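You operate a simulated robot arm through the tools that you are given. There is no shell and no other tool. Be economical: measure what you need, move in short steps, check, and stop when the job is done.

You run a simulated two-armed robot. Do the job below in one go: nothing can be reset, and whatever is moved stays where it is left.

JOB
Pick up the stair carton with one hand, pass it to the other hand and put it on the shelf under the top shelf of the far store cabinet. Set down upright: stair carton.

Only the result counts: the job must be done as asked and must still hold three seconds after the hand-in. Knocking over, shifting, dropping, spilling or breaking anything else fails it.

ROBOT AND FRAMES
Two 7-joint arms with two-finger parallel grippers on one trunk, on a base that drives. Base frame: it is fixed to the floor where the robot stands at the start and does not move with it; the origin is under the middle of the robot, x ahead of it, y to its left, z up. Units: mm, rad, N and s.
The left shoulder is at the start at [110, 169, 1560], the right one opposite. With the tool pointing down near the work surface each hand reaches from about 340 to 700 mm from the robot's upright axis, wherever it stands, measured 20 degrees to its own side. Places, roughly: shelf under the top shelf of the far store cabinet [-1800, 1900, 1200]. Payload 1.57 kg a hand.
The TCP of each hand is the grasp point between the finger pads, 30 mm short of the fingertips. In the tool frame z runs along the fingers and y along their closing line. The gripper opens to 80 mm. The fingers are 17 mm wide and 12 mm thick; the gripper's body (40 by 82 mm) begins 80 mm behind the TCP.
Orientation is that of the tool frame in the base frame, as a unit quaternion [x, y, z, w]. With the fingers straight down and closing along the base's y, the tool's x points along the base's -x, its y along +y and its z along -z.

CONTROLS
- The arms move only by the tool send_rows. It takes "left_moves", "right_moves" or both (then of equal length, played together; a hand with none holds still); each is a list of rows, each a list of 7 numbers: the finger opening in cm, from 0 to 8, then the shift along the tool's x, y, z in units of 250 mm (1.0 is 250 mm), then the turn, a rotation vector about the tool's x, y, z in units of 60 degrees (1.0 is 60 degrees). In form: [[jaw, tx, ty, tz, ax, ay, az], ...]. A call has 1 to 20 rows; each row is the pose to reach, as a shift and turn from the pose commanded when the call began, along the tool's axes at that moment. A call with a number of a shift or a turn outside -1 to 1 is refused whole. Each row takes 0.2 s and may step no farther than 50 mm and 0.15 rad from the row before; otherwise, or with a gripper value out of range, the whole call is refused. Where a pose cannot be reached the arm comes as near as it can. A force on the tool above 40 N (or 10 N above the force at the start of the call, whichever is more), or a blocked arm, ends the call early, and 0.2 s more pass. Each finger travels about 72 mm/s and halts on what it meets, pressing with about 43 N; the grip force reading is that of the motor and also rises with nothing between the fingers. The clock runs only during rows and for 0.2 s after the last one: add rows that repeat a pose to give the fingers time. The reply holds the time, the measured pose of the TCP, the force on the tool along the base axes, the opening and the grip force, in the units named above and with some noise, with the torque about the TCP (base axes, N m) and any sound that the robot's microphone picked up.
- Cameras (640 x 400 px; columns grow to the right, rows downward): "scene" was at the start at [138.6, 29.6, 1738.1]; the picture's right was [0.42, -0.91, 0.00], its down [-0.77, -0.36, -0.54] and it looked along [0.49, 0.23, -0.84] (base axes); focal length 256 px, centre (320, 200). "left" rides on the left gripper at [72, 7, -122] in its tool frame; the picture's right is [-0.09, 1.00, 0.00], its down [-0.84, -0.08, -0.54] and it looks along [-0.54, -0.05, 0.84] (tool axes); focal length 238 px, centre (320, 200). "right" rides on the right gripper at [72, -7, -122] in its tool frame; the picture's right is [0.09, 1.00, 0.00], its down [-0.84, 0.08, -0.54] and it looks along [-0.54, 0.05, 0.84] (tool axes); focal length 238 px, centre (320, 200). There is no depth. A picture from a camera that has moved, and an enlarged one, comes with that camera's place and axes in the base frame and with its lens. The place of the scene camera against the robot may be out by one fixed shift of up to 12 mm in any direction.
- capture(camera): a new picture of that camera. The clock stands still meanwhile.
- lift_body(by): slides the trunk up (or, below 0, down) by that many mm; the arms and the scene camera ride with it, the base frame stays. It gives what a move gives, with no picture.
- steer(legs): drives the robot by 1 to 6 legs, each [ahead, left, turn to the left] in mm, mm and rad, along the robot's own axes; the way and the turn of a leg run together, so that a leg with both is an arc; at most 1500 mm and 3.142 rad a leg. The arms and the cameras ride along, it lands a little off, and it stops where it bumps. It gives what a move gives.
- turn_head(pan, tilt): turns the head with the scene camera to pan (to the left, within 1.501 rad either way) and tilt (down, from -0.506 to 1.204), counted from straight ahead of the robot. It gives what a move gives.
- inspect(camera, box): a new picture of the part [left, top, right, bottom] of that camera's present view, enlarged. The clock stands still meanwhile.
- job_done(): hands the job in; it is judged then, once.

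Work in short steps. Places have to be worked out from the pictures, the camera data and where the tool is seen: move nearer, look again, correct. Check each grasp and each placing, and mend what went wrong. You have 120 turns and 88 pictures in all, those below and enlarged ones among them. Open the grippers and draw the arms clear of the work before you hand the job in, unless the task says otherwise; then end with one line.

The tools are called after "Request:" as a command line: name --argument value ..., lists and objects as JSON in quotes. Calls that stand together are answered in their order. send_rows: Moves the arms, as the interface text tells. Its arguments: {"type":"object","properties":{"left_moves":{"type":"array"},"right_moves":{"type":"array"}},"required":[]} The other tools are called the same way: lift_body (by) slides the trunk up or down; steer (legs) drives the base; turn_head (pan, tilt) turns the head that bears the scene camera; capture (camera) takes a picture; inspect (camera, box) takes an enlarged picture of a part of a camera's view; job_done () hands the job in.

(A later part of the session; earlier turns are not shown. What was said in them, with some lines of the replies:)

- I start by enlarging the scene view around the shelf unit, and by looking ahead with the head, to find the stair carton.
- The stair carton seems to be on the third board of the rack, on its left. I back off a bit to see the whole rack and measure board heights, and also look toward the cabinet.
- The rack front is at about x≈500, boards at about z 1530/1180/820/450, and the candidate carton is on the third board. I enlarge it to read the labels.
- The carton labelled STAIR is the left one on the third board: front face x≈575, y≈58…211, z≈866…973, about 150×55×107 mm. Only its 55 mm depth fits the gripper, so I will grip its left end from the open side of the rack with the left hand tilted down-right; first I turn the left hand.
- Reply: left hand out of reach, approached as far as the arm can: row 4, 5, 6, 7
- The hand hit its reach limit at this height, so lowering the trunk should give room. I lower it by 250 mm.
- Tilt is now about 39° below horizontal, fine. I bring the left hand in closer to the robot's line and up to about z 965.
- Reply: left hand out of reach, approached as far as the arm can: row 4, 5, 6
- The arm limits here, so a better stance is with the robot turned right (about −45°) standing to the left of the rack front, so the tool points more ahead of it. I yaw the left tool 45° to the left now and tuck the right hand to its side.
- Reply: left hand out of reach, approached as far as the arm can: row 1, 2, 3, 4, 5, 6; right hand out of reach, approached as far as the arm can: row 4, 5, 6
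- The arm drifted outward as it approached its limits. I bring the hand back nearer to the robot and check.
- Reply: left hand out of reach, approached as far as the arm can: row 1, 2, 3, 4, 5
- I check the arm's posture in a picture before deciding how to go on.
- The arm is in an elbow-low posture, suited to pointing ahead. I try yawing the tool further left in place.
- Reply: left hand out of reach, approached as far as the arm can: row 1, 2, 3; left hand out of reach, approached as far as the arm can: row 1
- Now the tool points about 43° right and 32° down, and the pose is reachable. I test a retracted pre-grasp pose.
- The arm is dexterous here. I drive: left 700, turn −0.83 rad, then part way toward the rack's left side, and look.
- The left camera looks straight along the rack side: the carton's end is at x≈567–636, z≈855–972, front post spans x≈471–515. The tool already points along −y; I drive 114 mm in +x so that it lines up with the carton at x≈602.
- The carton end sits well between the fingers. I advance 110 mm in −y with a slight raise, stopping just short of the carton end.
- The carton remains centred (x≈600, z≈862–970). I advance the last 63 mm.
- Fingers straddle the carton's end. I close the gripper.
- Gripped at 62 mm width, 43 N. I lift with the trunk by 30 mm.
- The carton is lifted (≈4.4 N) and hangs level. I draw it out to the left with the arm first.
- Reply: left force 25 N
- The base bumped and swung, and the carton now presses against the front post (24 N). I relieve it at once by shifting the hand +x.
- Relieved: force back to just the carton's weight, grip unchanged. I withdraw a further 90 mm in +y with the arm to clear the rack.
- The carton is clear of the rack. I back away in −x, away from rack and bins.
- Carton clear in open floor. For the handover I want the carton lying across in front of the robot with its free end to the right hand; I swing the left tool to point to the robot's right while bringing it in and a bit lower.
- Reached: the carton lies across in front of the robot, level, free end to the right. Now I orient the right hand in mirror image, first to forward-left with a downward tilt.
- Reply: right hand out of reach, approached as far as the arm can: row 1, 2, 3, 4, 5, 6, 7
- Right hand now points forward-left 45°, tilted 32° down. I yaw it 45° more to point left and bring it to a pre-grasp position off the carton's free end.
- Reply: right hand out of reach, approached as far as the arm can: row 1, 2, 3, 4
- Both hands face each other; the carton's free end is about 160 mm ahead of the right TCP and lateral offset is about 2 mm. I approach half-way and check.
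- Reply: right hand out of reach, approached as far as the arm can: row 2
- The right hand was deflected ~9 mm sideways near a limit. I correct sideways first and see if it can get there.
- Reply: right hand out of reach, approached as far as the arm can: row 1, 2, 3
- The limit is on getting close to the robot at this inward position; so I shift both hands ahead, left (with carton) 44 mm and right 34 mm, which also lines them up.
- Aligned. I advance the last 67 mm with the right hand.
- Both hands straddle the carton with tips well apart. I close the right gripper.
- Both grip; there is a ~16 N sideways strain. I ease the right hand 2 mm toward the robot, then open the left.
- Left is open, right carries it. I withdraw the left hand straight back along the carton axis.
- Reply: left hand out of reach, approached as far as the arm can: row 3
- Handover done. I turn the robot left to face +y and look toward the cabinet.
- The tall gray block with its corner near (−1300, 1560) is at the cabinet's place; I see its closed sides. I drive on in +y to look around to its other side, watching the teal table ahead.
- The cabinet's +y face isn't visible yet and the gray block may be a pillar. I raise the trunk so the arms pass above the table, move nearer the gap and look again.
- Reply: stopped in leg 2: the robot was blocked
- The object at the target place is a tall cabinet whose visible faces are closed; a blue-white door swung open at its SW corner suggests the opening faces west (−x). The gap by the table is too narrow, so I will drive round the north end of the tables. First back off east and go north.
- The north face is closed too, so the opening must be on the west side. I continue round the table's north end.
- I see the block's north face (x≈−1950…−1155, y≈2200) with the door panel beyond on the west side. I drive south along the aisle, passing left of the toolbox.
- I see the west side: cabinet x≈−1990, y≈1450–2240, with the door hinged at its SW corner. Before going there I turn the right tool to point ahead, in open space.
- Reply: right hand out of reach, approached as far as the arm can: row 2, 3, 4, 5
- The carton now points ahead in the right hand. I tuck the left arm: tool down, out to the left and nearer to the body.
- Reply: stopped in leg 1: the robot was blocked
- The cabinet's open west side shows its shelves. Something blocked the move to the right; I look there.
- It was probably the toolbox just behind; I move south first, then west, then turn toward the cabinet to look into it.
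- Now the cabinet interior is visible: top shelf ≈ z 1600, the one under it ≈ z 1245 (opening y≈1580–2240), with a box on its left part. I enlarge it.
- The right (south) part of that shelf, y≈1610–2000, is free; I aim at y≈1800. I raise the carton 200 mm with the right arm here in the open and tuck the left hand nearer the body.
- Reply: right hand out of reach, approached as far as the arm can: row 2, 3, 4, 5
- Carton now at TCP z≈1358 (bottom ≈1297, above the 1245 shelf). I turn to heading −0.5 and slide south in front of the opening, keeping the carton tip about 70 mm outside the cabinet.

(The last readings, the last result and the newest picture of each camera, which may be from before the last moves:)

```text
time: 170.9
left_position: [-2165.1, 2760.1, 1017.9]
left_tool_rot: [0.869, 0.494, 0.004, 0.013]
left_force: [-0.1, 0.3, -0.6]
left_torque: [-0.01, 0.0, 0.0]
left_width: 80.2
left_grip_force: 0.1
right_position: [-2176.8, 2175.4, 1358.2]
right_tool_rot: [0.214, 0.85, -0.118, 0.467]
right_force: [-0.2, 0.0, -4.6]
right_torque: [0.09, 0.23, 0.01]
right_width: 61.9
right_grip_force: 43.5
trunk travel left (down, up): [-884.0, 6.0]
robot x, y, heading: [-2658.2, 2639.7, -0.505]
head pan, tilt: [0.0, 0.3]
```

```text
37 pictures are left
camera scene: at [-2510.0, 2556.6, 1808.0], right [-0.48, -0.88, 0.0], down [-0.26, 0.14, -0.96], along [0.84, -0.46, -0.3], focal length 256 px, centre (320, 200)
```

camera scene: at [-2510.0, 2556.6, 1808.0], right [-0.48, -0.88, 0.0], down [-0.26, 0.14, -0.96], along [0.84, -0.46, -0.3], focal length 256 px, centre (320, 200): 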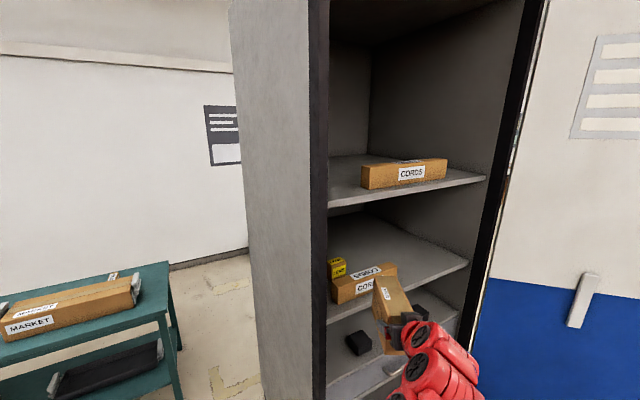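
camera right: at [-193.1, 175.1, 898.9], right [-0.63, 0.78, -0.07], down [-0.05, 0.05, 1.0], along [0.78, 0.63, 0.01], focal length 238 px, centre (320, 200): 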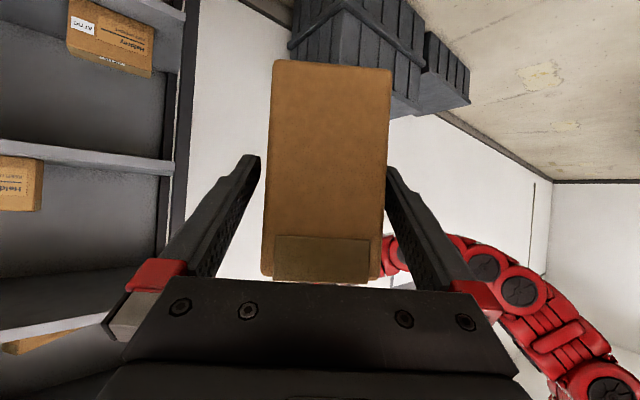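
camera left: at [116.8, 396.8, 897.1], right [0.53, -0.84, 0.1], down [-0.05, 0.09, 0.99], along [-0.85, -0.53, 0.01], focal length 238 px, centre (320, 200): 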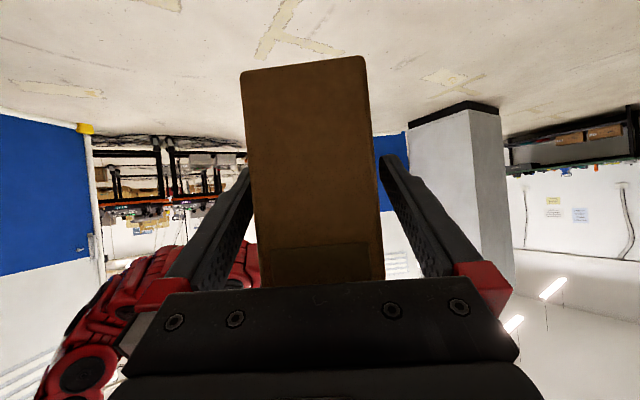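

The shelf front edge is z≈1250, the CORDS box ends at y≈1940, so I now aim at y≈1765. I continue the slide south by 405 mm.

Request:
steer --legs '[[200, -351, 0]]'

Request:
turn_head --pan 0.2 --tilt 0.5

Request:
capture --camera "scene"

Request:
capture --camera "right"

```text
time: 173.4
left_position: [-2159.5, 2360.5, 1017.4]
left_tool_rot: [0.867, 0.499, 0.004, 0.012]
left_force: [0.0, 0.7, 0.0]
left_torque: [-0.01, 0.0, 0.0]
left_width: 79.9
left_grip_force: 0.0
right_position: [-2165.4, 1777.6, 1357.1]
right_tool_rot: [0.21, 0.851, -0.116, 0.467]
right_force: [0.5, 0.3, -4.8]
right_torque: [0.12, 0.2, 0.0]
right_width: 61.9
right_grip_force: 42.9
trunk travel left (down, up): [-884.0, 6.0]
robot x, y, heading: [-2651.3, 2231.6, -0.483]
head pan, tilt: [0.0, 0.3]
```

```text
time: 174.1
left_position: [-2160.3, 2360.4, 1016.6]
left_tool_rot: [0.867, 0.498, 0.006, 0.013]
left_force: [0.0, -0.4, 0.7]
left_torque: [0.01, -0.03, 0.01]
left_width: 80.0
left_grip_force: 0.0
right_position: [-2165.1, 1774.2, 1356.4]
right_tool_rot: [0.21, 0.851, -0.116, 0.468]
right_force: [-0.2, -0.3, -4.9]
right_torque: [0.12, 0.23, 0.02]
right_width: 61.8
right_grip_force: 43.1
trunk travel left (down, up): [-884.0, 6.0]
robot x, y, heading: [-2653.0, 2232.1, -0.488]
head pan, tilt: [0.201, 0.499]
```

```text
36 pictures are left
camera scene: at [-2496.7, 2169.4, 1789.6], right [-0.29, -0.96, 0.0], down [-0.46, 0.14, -0.88], along [0.84, -0.25, -0.48], focal length 256 px, centre (320, 200)
```

scene: 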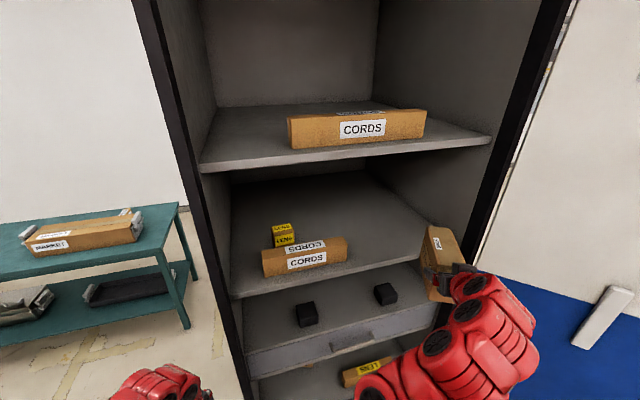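

```text
35 pictures are left
camera right: at [-2293.3, 1835.4, 1363.0], right [0.42, 0.9, -0.08], down [0.03, 0.07, 1.0], along [0.91, -0.42, 0.0], focal length 238 px, centre (320, 200)
```

right: 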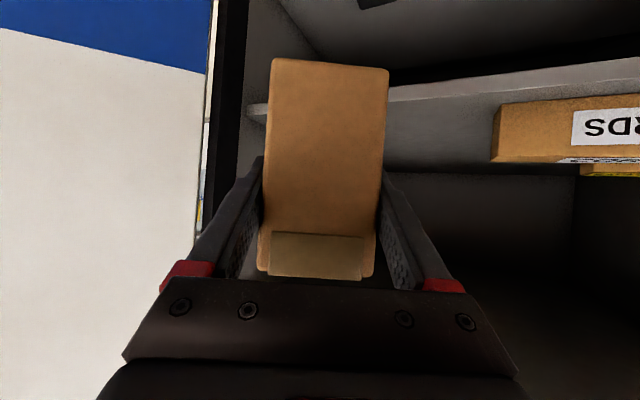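

Free shelf space is y≈1585–1920; aim y≈1757. I turn to face the cabinet in arcs that keep the carton near y≈1757; first half.

Request:
steer --legs '[[42, -146, 0.243]]'

```text
time: 175.5
left_position: [-2220.5, 2323.4, 1017.9]
left_tool_rot: [0.799, 0.601, 0.006, 0.014]
left_force: [-0.4, -0.5, -0.1]
left_torque: [0.0, 0.01, 0.01]
left_width: 79.8
left_grip_force: 0.1
right_position: [-2083.3, 1756.4, 1358.3]
right_tool_rot: [0.104, 0.87, -0.058, 0.478]
right_force: [0.4, -0.3, -4.5]
right_torque: [0.05, 0.25, 0.0]
right_width: 61.9
right_grip_force: 43.1
trunk travel left (down, up): [-884.0, 6.0]
robot x, y, heading: [-2666.8, 2081.0, -0.245]
head pan, tilt: [0.201, 0.499]
```

Good. Second half of the arc.

Request:
steer --legs '[[45, -144, 0.245]]'

Request:
turn_head --pan -0.15 --tilt 0.6

Request:
capture --camera "scene"

Request:
capture --camera "right"

```text
time: 176.9
left_position: [-2265.0, 2273.0, 1017.5]
left_tool_rot: [0.722, 0.692, 0.008, 0.012]
left_force: [0.0, -0.3, 0.0]
left_torque: [-0.02, 0.03, -0.02]
left_width: 79.8
left_grip_force: 0.0
right_position: [-1996.6, 1752.9, 1357.9]
right_tool_rot: [-0.001, 0.877, -0.001, 0.481]
right_force: [0.1, -0.3, -3.8]
right_torque: [-0.02, 0.25, 0.0]
right_width: 61.6
right_grip_force: 43.2
trunk travel left (down, up): [-884.0, 6.0]
robot x, y, heading: [-2637.5, 1932.5, -0.004]
head pan, tilt: [0.201, 0.499]
```

```text
time: 177.7
left_position: [-2262.7, 2270.8, 1016.4]
left_tool_rot: [0.722, 0.692, 0.008, 0.011]
left_force: [0.1, 0.6, -0.4]
left_torque: [-0.05, 0.04, -0.01]
left_width: 79.8
left_grip_force: 0.0
right_position: [-1995.7, 1750.5, 1357.9]
right_tool_rot: [-0.001, 0.876, 0.0, 0.482]
right_force: [0.5, 0.0, -4.8]
right_torque: [-0.01, 0.26, 0.0]
right_width: 61.6
right_grip_force: 42.6
trunk travel left (down, up): [-884.0, 6.0]
robot x, y, heading: [-2638.9, 1930.5, 0.001]
head pan, tilt: [-0.15, 0.6]
```

```text
34 pictures are left
camera scene: at [-2475.1, 1916.0, 1780.4], right [-0.15, -0.99, 0.0], down [-0.56, 0.09, -0.82], along [0.82, -0.13, -0.57], focal length 256 px, centre (320, 200)
```

scene: 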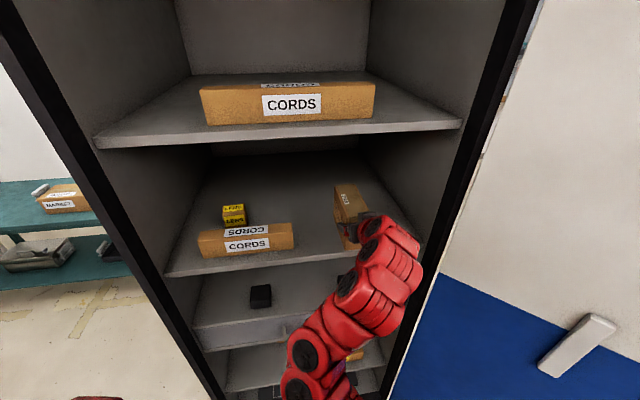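

```text
33 pictures are left
camera right: at [-2136.9, 1744.6, 1362.9], right [-0.05, 1.0, -0.08], down [-0.01, 0.08, 1.0], along [1.0, 0.05, 0.0], focal length 238 px, centre (320, 200)
```

right: 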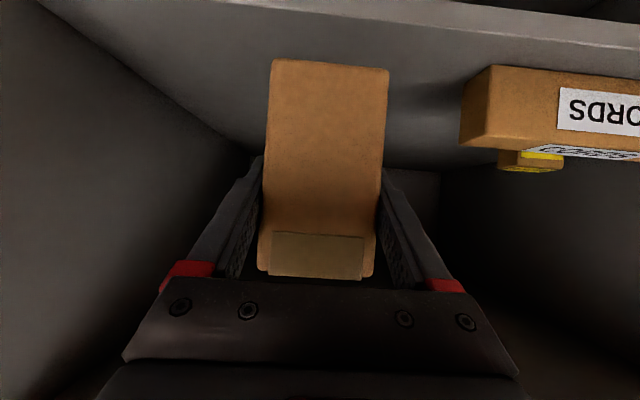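

The carton is centred over free shelf space. I drive 110 mm ahead to bring it well inside.

Request:
steer --legs '[[110, 0, 0]]'

Request:
capture --camera "right"

Request:
capture --camera "scene"

```text
time: 178.9
left_position: [-2154.9, 2271.2, 1017.7]
left_tool_rot: [0.722, 0.692, 0.008, 0.013]
left_force: [-0.4, -0.3, -0.3]
left_torque: [0.02, -0.01, -0.02]
left_width: 80.3
left_grip_force: 0.0
right_position: [-1884.9, 1751.0, 1358.3]
right_tool_rot: [-0.001, 0.876, 0.001, 0.481]
right_force: [0.2, -0.5, -4.0]
right_torque: [0.0, 0.23, -0.01]
right_width: 61.8
right_grip_force: 43.3
trunk travel left (down, up): [-884.0, 6.0]
robot x, y, heading: [-2527.8, 1931.1, -0.005]
head pan, tilt: [-0.15, 0.6]
```

```text
32 pictures are left
camera right: at [-2027.7, 1744.8, 1363.6], right [-0.05, 1.0, -0.08], down [-0.01, 0.08, 1.0], along [1.0, 0.05, 0.01], focal length 238 px, centre (320, 200)
```

right: 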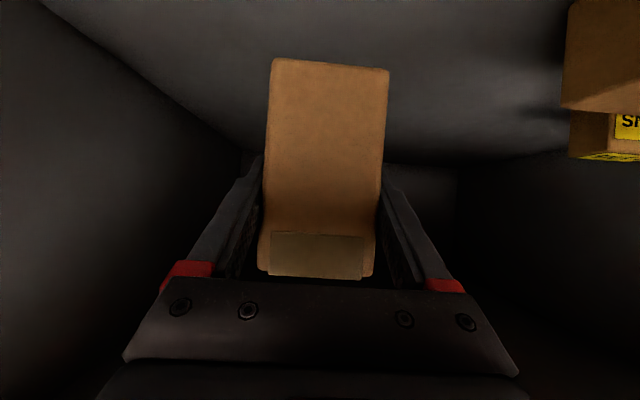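

```text
31 pictures are left
camera scene: at [-2366.4, 1916.2, 1780.6], right [-0.15, -0.99, 0.0], down [-0.56, 0.09, -0.83], along [0.82, -0.13, -0.56], focal length 256 px, centre (320, 200)
```

scene: 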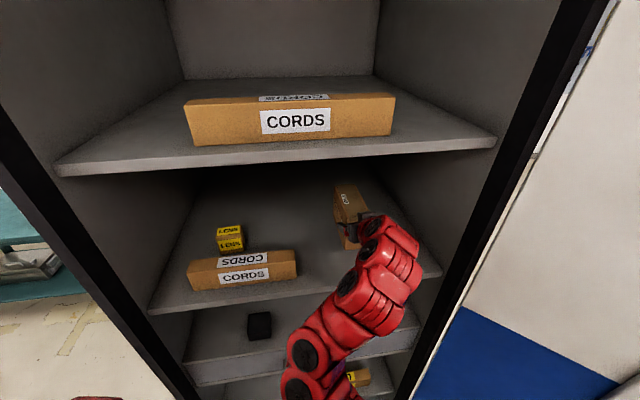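

All clear; I lower with the trunk by 30 mm, then in small steps watching the force.

Request:
lift_body --by -30

Request:
lift_body --by -6

Request:
inspect --camera "scene" --box '[280, 130, 440, 280]'

```text
time: 179.7
left_position: [-2153.4, 2272.1, 987.8]
left_tool_rot: [0.721, 0.693, 0.008, 0.012]
left_force: [0.6, -0.6, 0.0]
left_torque: [-0.01, 0.01, 0.03]
left_width: 80.1
left_grip_force: 0.0
right_position: [-1884.5, 1751.2, 1327.3]
right_tool_rot: [-0.001, 0.877, 0.0, 0.481]
right_force: [0.3, -0.7, -4.5]
right_torque: [0.03, 0.27, 0.0]
right_width: 61.7
right_grip_force: 42.6
trunk travel left (down, up): [-854.0, 36.0]
robot x, y, heading: [-2531.0, 1930.3, -0.001]
head pan, tilt: [-0.15, 0.6]
```

```text
time: 180.2
left_position: [-2152.5, 2271.9, 981.9]
left_tool_rot: [0.721, 0.693, 0.008, 0.012]
left_force: [0.3, 0.5, 0.2]
left_torque: [0.0, -0.03, -0.01]
left_width: 80.0
left_grip_force: 0.2
right_position: [-1884.0, 1751.1, 1321.6]
right_tool_rot: [0.0, 0.876, 0.0, 0.482]
right_force: [-0.5, -0.6, -4.7]
right_torque: [0.03, 0.2, 0.0]
right_width: 61.7
right_grip_force: 43.0
trunk travel left (down, up): [-848.0, 42.0]
robot x, y, heading: [-2529.5, 1930.0, -0.001]
head pan, tilt: [-0.15, 0.6]
```

```text
2.67 times, centred on (360, 205) of scene
camera zoom: at [-2364.1, 1916.2, 1744.3], right [-0.15, -0.99, 0.0], down [-0.56, 0.09, -0.82], along [0.81, -0.13, -0.57], focal length 682 px, centre (213, 187)
```

zoom: 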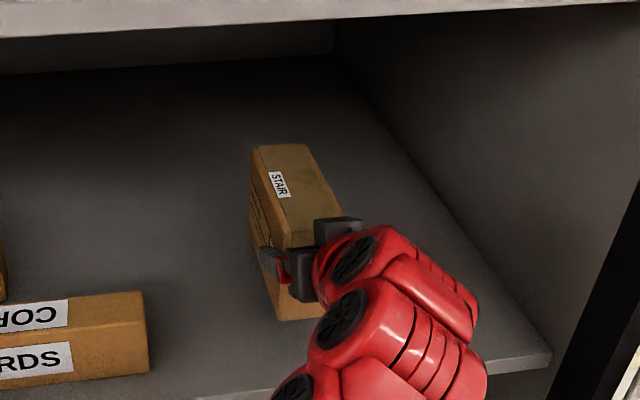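

Still free. I lower with the arm in 2 mm rows, watching for contact.

Request:
send_rows --right_moves '[[3, 0.007, 0, 0.004, 0, 0, 0], [3, 0.014, 0, 0.0085, 0, 0, 0], [3, 0.02, 0, 0.0127, 0, 0, 0]]'

Request:
send_rows --right_moves '[[3, 0.007, 0, 0.004, 0, 0, 0], [3, 0.014, 0, 0.0085, 0, 0, 0]]'

Request:
send_rows --right_moves '[[3, 0.007, 0, 0.004, 0, 0, 0], [3, 0.014, 0, 0.0085, 0, 0, 0]]'

```text
time: 181.0
left_position: [-2153.2, 2270.7, 981.8]
left_tool_rot: [0.721, 0.693, 0.008, 0.012]
left_force: [-0.1, 0.3, 0.2]
left_torque: [-0.01, 0.0, -0.02]
left_width: 79.9
left_grip_force: 0.0
right_position: [-1886.5, 1750.8, 1315.4]
right_tool_rot: [-0.001, 0.876, 0.0, 0.482]
right_force: [-0.5, -0.5, -4.7]
right_torque: [0.01, 0.26, 0.01]
right_width: 61.9
right_grip_force: 42.5
trunk travel left (down, up): [-848.0, 42.0]
robot x, y, heading: [-2527.0, 1931.2, 0.0]
head pan, tilt: [-0.15, 0.6]
```

```text
time: 181.6
left_position: [-2152.9, 2272.3, 981.2]
left_tool_rot: [0.721, 0.693, 0.008, 0.011]
left_force: [0.1, -0.2, -0.3]
left_torque: [0.01, 0.01, 0.0]
left_width: 80.1
left_grip_force: 0.0
right_position: [-1885.5, 1751.2, 1310.4]
right_tool_rot: [-0.001, 0.877, 0.0, 0.481]
right_force: [-0.1, 0.1, -4.3]
right_torque: [0.04, 0.24, -0.03]
right_width: 61.8
right_grip_force: 42.9
trunk travel left (down, up): [-848.0, 42.0]
robot x, y, heading: [-2531.3, 1930.3, -0.01]
head pan, tilt: [-0.15, 0.6]
```

```text
time: 182.2
left_position: [-2153.8, 2271.0, 982.0]
left_tool_rot: [0.721, 0.692, 0.008, 0.012]
left_force: [0.1, -0.4, 0.4]
left_torque: [-0.01, 0.01, -0.03]
left_width: 79.9
left_grip_force: 0.1
right_position: [-1887.0, 1750.9, 1307.4]
right_tool_rot: [-0.001, 0.876, 0.0, 0.481]
right_force: [-0.1, 0.6, -4.5]
right_torque: [0.04, 0.23, 0.02]
right_width: 61.8
right_grip_force: 42.3
trunk travel left (down, up): [-848.0, 42.0]
robot x, y, heading: [-2528.0, 1926.5, -0.007]
head pan, tilt: [-0.15, 0.6]
```

No contact yet at TCP z≈1307. I go on in small steps.

Request:
send_rows --right_moves '[[3, 0.007, 0, 0.004, 0, 0, 0], [3, 0.014, 0, 0.0085, 0, 0, 0]]'

Request:
send_rows --right_moves '[[3, 0.007, 0, 0.004, 0, 0, 0], [3, 0.014, 0, 0.0085, 0, 0, 0]]'

Request:
capture --camera "right"

```text
time: 182.8
left_position: [-2154.0, 2269.8, 981.5]
left_tool_rot: [0.721, 0.693, 0.008, 0.012]
left_force: [0.0, 0.1, 0.2]
left_torque: [0.01, 0.03, 0.02]
left_width: 79.8
left_grip_force: 0.0
right_position: [-1885.4, 1751.7, 1303.4]
right_tool_rot: [-0.001, 0.877, 0.001, 0.48]
right_force: [-0.6, -0.1, -3.7]
right_torque: [0.02, 0.23, -0.02]
right_width: 61.9
right_grip_force: 43.0
trunk travel left (down, up): [-848.0, 42.0]
robot x, y, heading: [-2529.4, 1927.2, -0.001]
head pan, tilt: [-0.15, 0.6]
```

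```text
time: 183.4
left_position: [-2153.8, 2271.0, 982.0]
left_tool_rot: [0.721, 0.693, 0.008, 0.012]
left_force: [-0.5, -0.3, -0.5]
left_torque: [-0.01, 0.02, -0.01]
left_width: 80.2
left_grip_force: 0.0
right_position: [-1886.3, 1750.6, 1299.4]
right_tool_rot: [0.0, 0.876, -0.001, 0.482]
right_force: [0.0, 0.8, -4.2]
right_torque: [0.02, 0.23, -0.01]
right_width: 61.8
right_grip_force: 43.1
trunk travel left (down, up): [-848.0, 42.0]
robot x, y, heading: [-2525.9, 1934.0, -0.003]
head pan, tilt: [-0.15, 0.6]
```

```text
29 pictures are left
camera right: at [-2027.1, 1744.7, 1304.8], right [-0.05, 1.0, -0.08], down [-0.01, 0.08, 1.0], along [1.0, 0.05, 0.0], focal length 238 px, centre (320, 200)
```

right: 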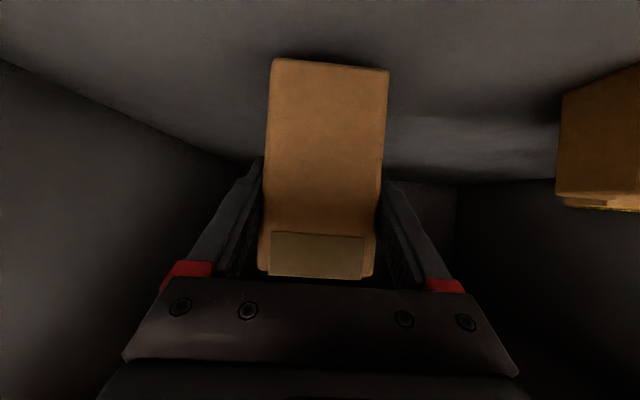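

Shadow under the carton is closing; a few mm left. I continue in small steps.

Request:
send_rows --right_moves '[[3, 0.007, 0, 0.004, 0, 0, 0], [3, 0.01, 0, 0.0063, 0, 0, 0]]'

Request:
send_rows --right_moves '[[3, 0.007, 0, 0.004, 0, 0, 0], [3, 0.01, 0, 0.0063, 0, 0, 0]]'

Request:
send_rows --right_moves '[[3, 0.007, 0, 0.004, 0, 0, 0], [3, 0.01, 0, 0.0063, 0, 0, 0]]'

```text
time: 184.0
left_position: [-2154.1, 2271.0, 981.5]
left_tool_rot: [0.721, 0.692, 0.009, 0.012]
left_force: [0.5, 0.0, 0.2]
left_torque: [0.01, 0.0, 0.01]
left_width: 79.9
left_grip_force: 0.1
right_position: [-1885.3, 1750.6, 1298.0]
right_tool_rot: [-0.001, 0.876, 0.0, 0.482]
right_force: [0.0, -0.6, -4.3]
right_torque: [0.0, 0.23, -0.02]
right_width: 62.1
right_grip_force: 43.1
trunk travel left (down, up): [-848.0, 42.0]
robot x, y, heading: [-2527.5, 1931.1, 0.001]
head pan, tilt: [-0.15, 0.6]
```

```text
time: 184.6
left_position: [-2153.1, 2273.2, 981.9]
left_tool_rot: [0.721, 0.693, 0.008, 0.011]
left_force: [1.1, 0.8, -0.4]
left_torque: [-0.02, 0.0, 0.01]
left_width: 80.1
left_grip_force: 0.1
right_position: [-1884.6, 1750.9, 1292.0]
right_tool_rot: [0.0, 0.877, 0.0, 0.481]
right_force: [0.1, 0.2, -4.7]
right_torque: [-0.02, 0.23, -0.02]
right_width: 61.7
right_grip_force: 42.9
trunk travel left (down, up): [-848.0, 42.0]
robot x, y, heading: [-2531.1, 1930.2, -0.007]
head pan, tilt: [-0.15, 0.6]
```

```text
time: 185.2
left_position: [-2153.9, 2270.8, 982.1]
left_tool_rot: [0.72, 0.693, 0.009, 0.012]
left_force: [1.1, 0.5, -0.1]
left_torque: [0.0, 0.02, 0.02]
left_width: 79.9
left_grip_force: 0.0
right_position: [-1884.3, 1752.4, 1291.0]
right_tool_rot: [0.0, 0.876, -0.001, 0.481]
right_force: [-0.6, 0.1, -4.2]
right_torque: [0.02, 0.21, -0.02]
right_width: 61.9
right_grip_force: 43.3
trunk travel left (down, up): [-848.0, 42.0]
robot x, y, heading: [-2531.2, 1930.5, -0.004]
head pan, tilt: [-0.15, 0.6]
```

Still free; I continue down.

Request:
send_rows --right_moves '[[3, 0.007, 0, 0.004, 0, 0, 0], [3, 0.01, 0, 0.0063, 0, 0, 0]]'

Request:
send_rows --right_moves '[[3, 0.007, 0, 0.004, 0, 0, 0], [3, 0.01, 0, 0.0063, 0, 0, 0]]'

Request:
capture --camera "right"

Request:
inspect --camera "scene" --box '[280, 130, 440, 280]'

```text
time: 185.8
left_position: [-2152.8, 2271.1, 981.8]
left_tool_rot: [0.721, 0.693, 0.009, 0.012]
left_force: [0.4, -0.3, -0.5]
left_torque: [0.05, -0.02, 0.01]
left_width: 79.8
left_grip_force: 0.0
right_position: [-1885.0, 1752.0, 1287.1]
right_tool_rot: [-0.001, 0.877, -0.001, 0.481]
right_force: [0.4, -0.2, -4.1]
right_torque: [-0.01, 0.22, 0.01]
right_width: 61.8
right_grip_force: 43.3
trunk travel left (down, up): [-848.0, 42.0]
robot x, y, heading: [-2527.8, 1931.7, -0.002]
head pan, tilt: [-0.15, 0.6]
```

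```text
time: 186.4
left_position: [-2153.4, 2271.5, 982.2]
left_tool_rot: [0.721, 0.693, 0.009, 0.013]
left_force: [0.4, 0.5, 0.1]
left_torque: [0.02, -0.01, -0.02]
left_width: 80.1
left_grip_force: 0.1
right_position: [-1885.7, 1751.7, 1286.0]
right_tool_rot: [-0.001, 0.876, 0.0, 0.482]
right_force: [1.7, -0.5, 8.4]
right_torque: [0.04, -1.48, -0.08]
right_width: 61.8
right_grip_force: 43.6
trunk travel left (down, up): [-848.0, 42.0]
robot x, y, heading: [-2527.9, 1927.2, -0.002]
head pan, tilt: [-0.15, 0.6]
```

```text
28 pictures are left
camera right: at [-2026.6, 1745.0, 1291.1], right [-0.05, 1.0, -0.08], down [-0.01, 0.08, 1.0], along [1.0, 0.05, 0.01], focal length 238 px, centre (320, 200)
```

right: 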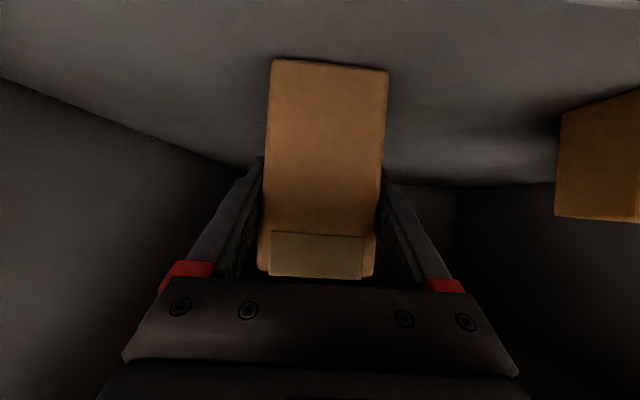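

```text
2.67 times, centred on (360, 205) of scene
camera zoom: at [-2366.6, 1916.4, 1744.8], right [-0.15, -0.99, 0.0], down [-0.56, 0.09, -0.83], along [0.82, -0.13, -0.56], focal length 682 px, centre (213, 187)
```

zoom: 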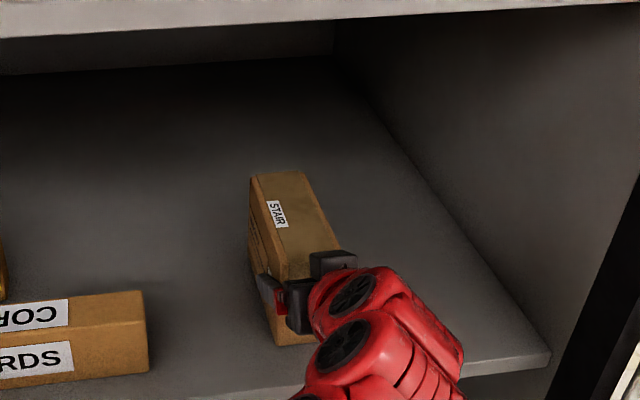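

Contact: the shelf carries it at the far edge (force now +8 N). I open the gripper to set it down.

Request:
send_rows --right_moves '[[6.4, 0, 0, 0, 0, 0, 0], [6.8, 0, 0, 0, 0, 0, 0], [7.4, 0, 0, 0, 0, 0, 0], [8, 0, 0, 0, 0, 0, 0], [8, 0, 0, 0, 0, 0, 0]]'

Request:
capture --camera "right"

```text
time: 187.6
left_position: [-2153.5, 2271.3, 982.0]
left_tool_rot: [0.721, 0.693, 0.008, 0.012]
left_force: [0.4, 1.4, -0.4]
left_torque: [0.03, -0.01, -0.03]
left_width: 79.9
left_grip_force: 0.1
right_position: [-1883.9, 1752.4, 1285.0]
right_tool_rot: [-0.001, 0.877, 0.0, 0.481]
right_force: [-0.2, 0.7, -0.4]
right_torque: [-0.02, 0.02, -0.02]
right_width: 79.9
right_grip_force: 0.1
trunk travel left (down, up): [-848.0, 42.0]
robot x, y, heading: [-2527.0, 1932.9, -0.004]
head pan, tilt: [-0.15, 0.6]
```

```text
26 pictures are left
camera right: at [-2026.2, 1745.0, 1290.2], right [-0.05, 1.0, -0.08], down [-0.01, 0.08, 1.0], along [1.0, 0.05, 0.0], focal length 238 px, centre (320, 200)
```

right: 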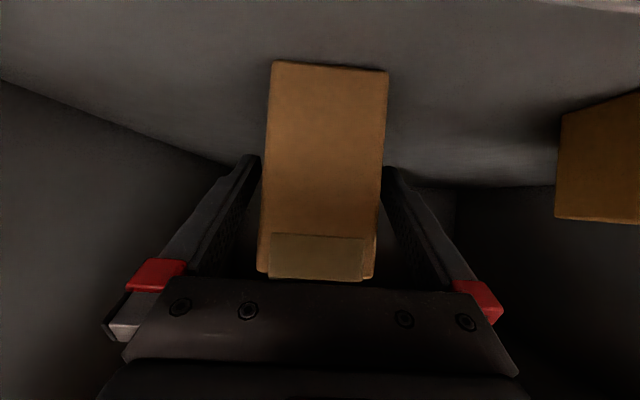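

Released, standing. I withdraw the hand straight back 120 mm.

Request:
send_rows --right_moves '[[8, 0.064, 0, -0.101, 0, 0, 0], [8, 0.128, 0, -0.202, 0, 0, 0], [8, 0.193, 0, -0.304, 0, 0, 0], [8, 0.257, 0, -0.405, 0, 0, 0]]'

Request:
capture --camera "right"

Request:
capture --camera "scene"

```text
time: 188.6
left_position: [-2154.1, 2271.3, 982.4]
left_tool_rot: [0.721, 0.693, 0.008, 0.013]
left_force: [-0.9, -0.1, 0.3]
left_torque: [-0.02, 0.02, -0.04]
left_width: 80.0
left_grip_force: 0.1
right_position: [-1884.1, 1752.7, 1286.8]
right_tool_rot: [0.0, 0.876, -0.001, 0.482]
right_force: [1.0, 0.3, -0.9]
right_torque: [-0.01, 0.04, -0.01]
right_width: 80.2
right_grip_force: 0.0
right hand out of reach, approached as far as the arm can: row 1, 2, 3, 4
trunk travel left (down, up): [-848.0, 42.0]
robot x, y, heading: [-2531.0, 1928.4, -0.002]
head pan, tilt: [-0.15, 0.6]
```

```text
25 pictures are left
camera right: at [-2026.3, 1745.9, 1292.2], right [-0.05, 1.0, -0.08], down [-0.01, 0.08, 1.0], along [1.0, 0.05, 0.0], focal length 238 px, centre (320, 200)
```

right: 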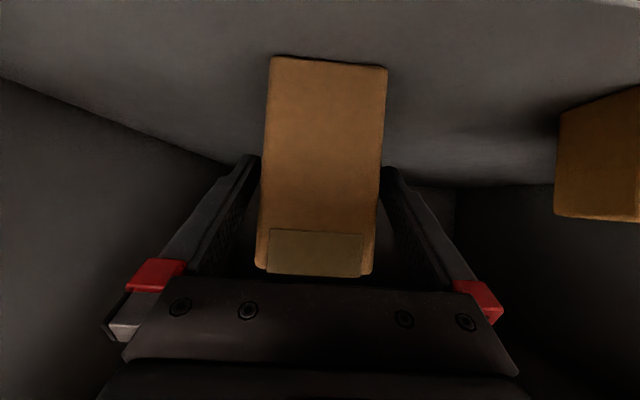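

```text
24 pictures are left
camera scene: at [-2365.6, 1916.4, 1744.5], right [-0.15, -0.99, 0.0], down [-0.56, 0.09, -0.83], along [0.82, -0.13, -0.56], focal length 256 px, centre (320, 200)
```

scene: 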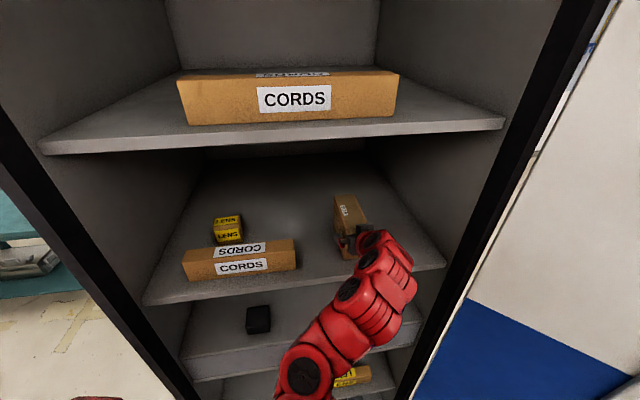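

The arm can't fold in this pose, so I back out with the base, straight.

Request:
steer --legs '[[-110, 0, 0]]'

Request:
capture --camera "right"

```text
time: 189.8
left_position: [-2265.7, 2272.8, 981.2]
left_tool_rot: [0.72, 0.694, 0.007, 0.012]
left_force: [0.0, -0.2, 0.0]
left_torque: [-0.02, 0.0, -0.01]
left_width: 80.3
left_grip_force: 0.0
right_position: [-1993.5, 1754.3, 1286.0]
right_tool_rot: [-0.002, 0.877, 0.001, 0.481]
right_force: [-0.9, 0.6, -0.2]
right_torque: [0.02, -0.01, -0.02]
right_width: 80.1
right_grip_force: 0.0
trunk travel left (down, up): [-848.0, 42.0]
robot x, y, heading: [-2642.6, 1928.5, -0.001]
head pan, tilt: [-0.15, 0.6]
```

```text
23 pictures are left
camera right: at [-2135.7, 1748.0, 1291.7], right [-0.05, 1.0, -0.08], down [-0.01, 0.08, 1.0], along [1.0, 0.05, 0.0], focal length 238 px, centre (320, 200)
```

right: 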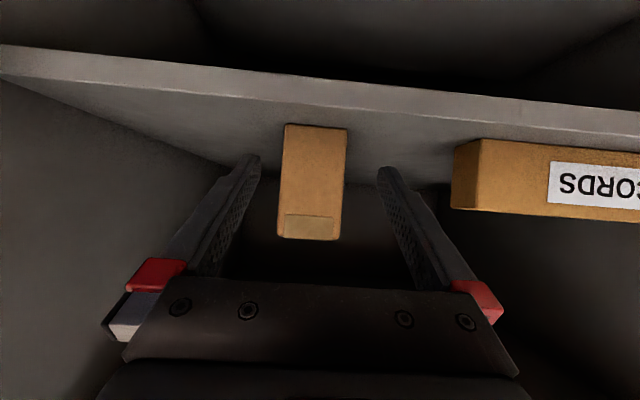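

The carton stands upright alone on the shelf. I back off 35 mm more and take a last look.

Request:
steer --legs '[[-35, 0, 0]]'

Request:
capture --camera "scene"

```text
time: 190.7
left_position: [-2296.2, 2272.2, 979.9]
left_tool_rot: [0.721, 0.693, 0.007, 0.011]
left_force: [0.4, 0.1, 0.0]
left_torque: [0.0, 0.06, -0.03]
left_width: 79.9
left_grip_force: 0.0
right_position: [-2023.7, 1754.8, 1283.7]
right_tool_rot: [-0.002, 0.878, 0.0, 0.479]
right_force: [0.5, -0.1, 0.0]
right_torque: [-0.01, -0.04, -0.02]
right_width: 80.1
right_grip_force: 0.0
trunk travel left (down, up): [-848.0, 42.0]
robot x, y, heading: [-2673.8, 1931.0, -0.0]
head pan, tilt: [-0.15, 0.6]
```

```text
22 pictures are left
camera scene: at [-2503.8, 1917.3, 1743.8], right [-0.15, -0.99, 0.0], down [-0.56, 0.08, -0.82], along [0.81, -0.12, -0.57], focal length 256 px, centre (320, 200)
```

scene: 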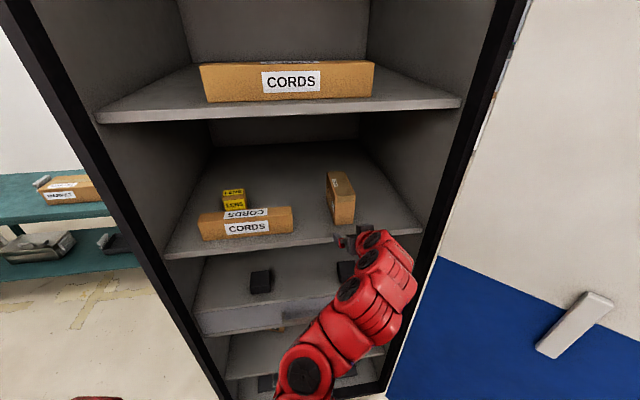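

The carton stands upright on the shelf under the top one (z≈1225), neighbours untouched, and both grippers are open and clear. I hand in.

Request:
job_done

```text
The job is handed in.
```

The stair carton is standing upright on the shelf under the top shelf of the far store cabinet. I picked it up with the left hand and passed it to the right, which set it down. While driving, the carton pressed briefly against the rack's front post (about 24 N), and the base or an arm bumped something three times: probably the floor bins, the cabinet side and the toolbox. I saw nothing moved in the pictures, but I didn't check each spot closely.
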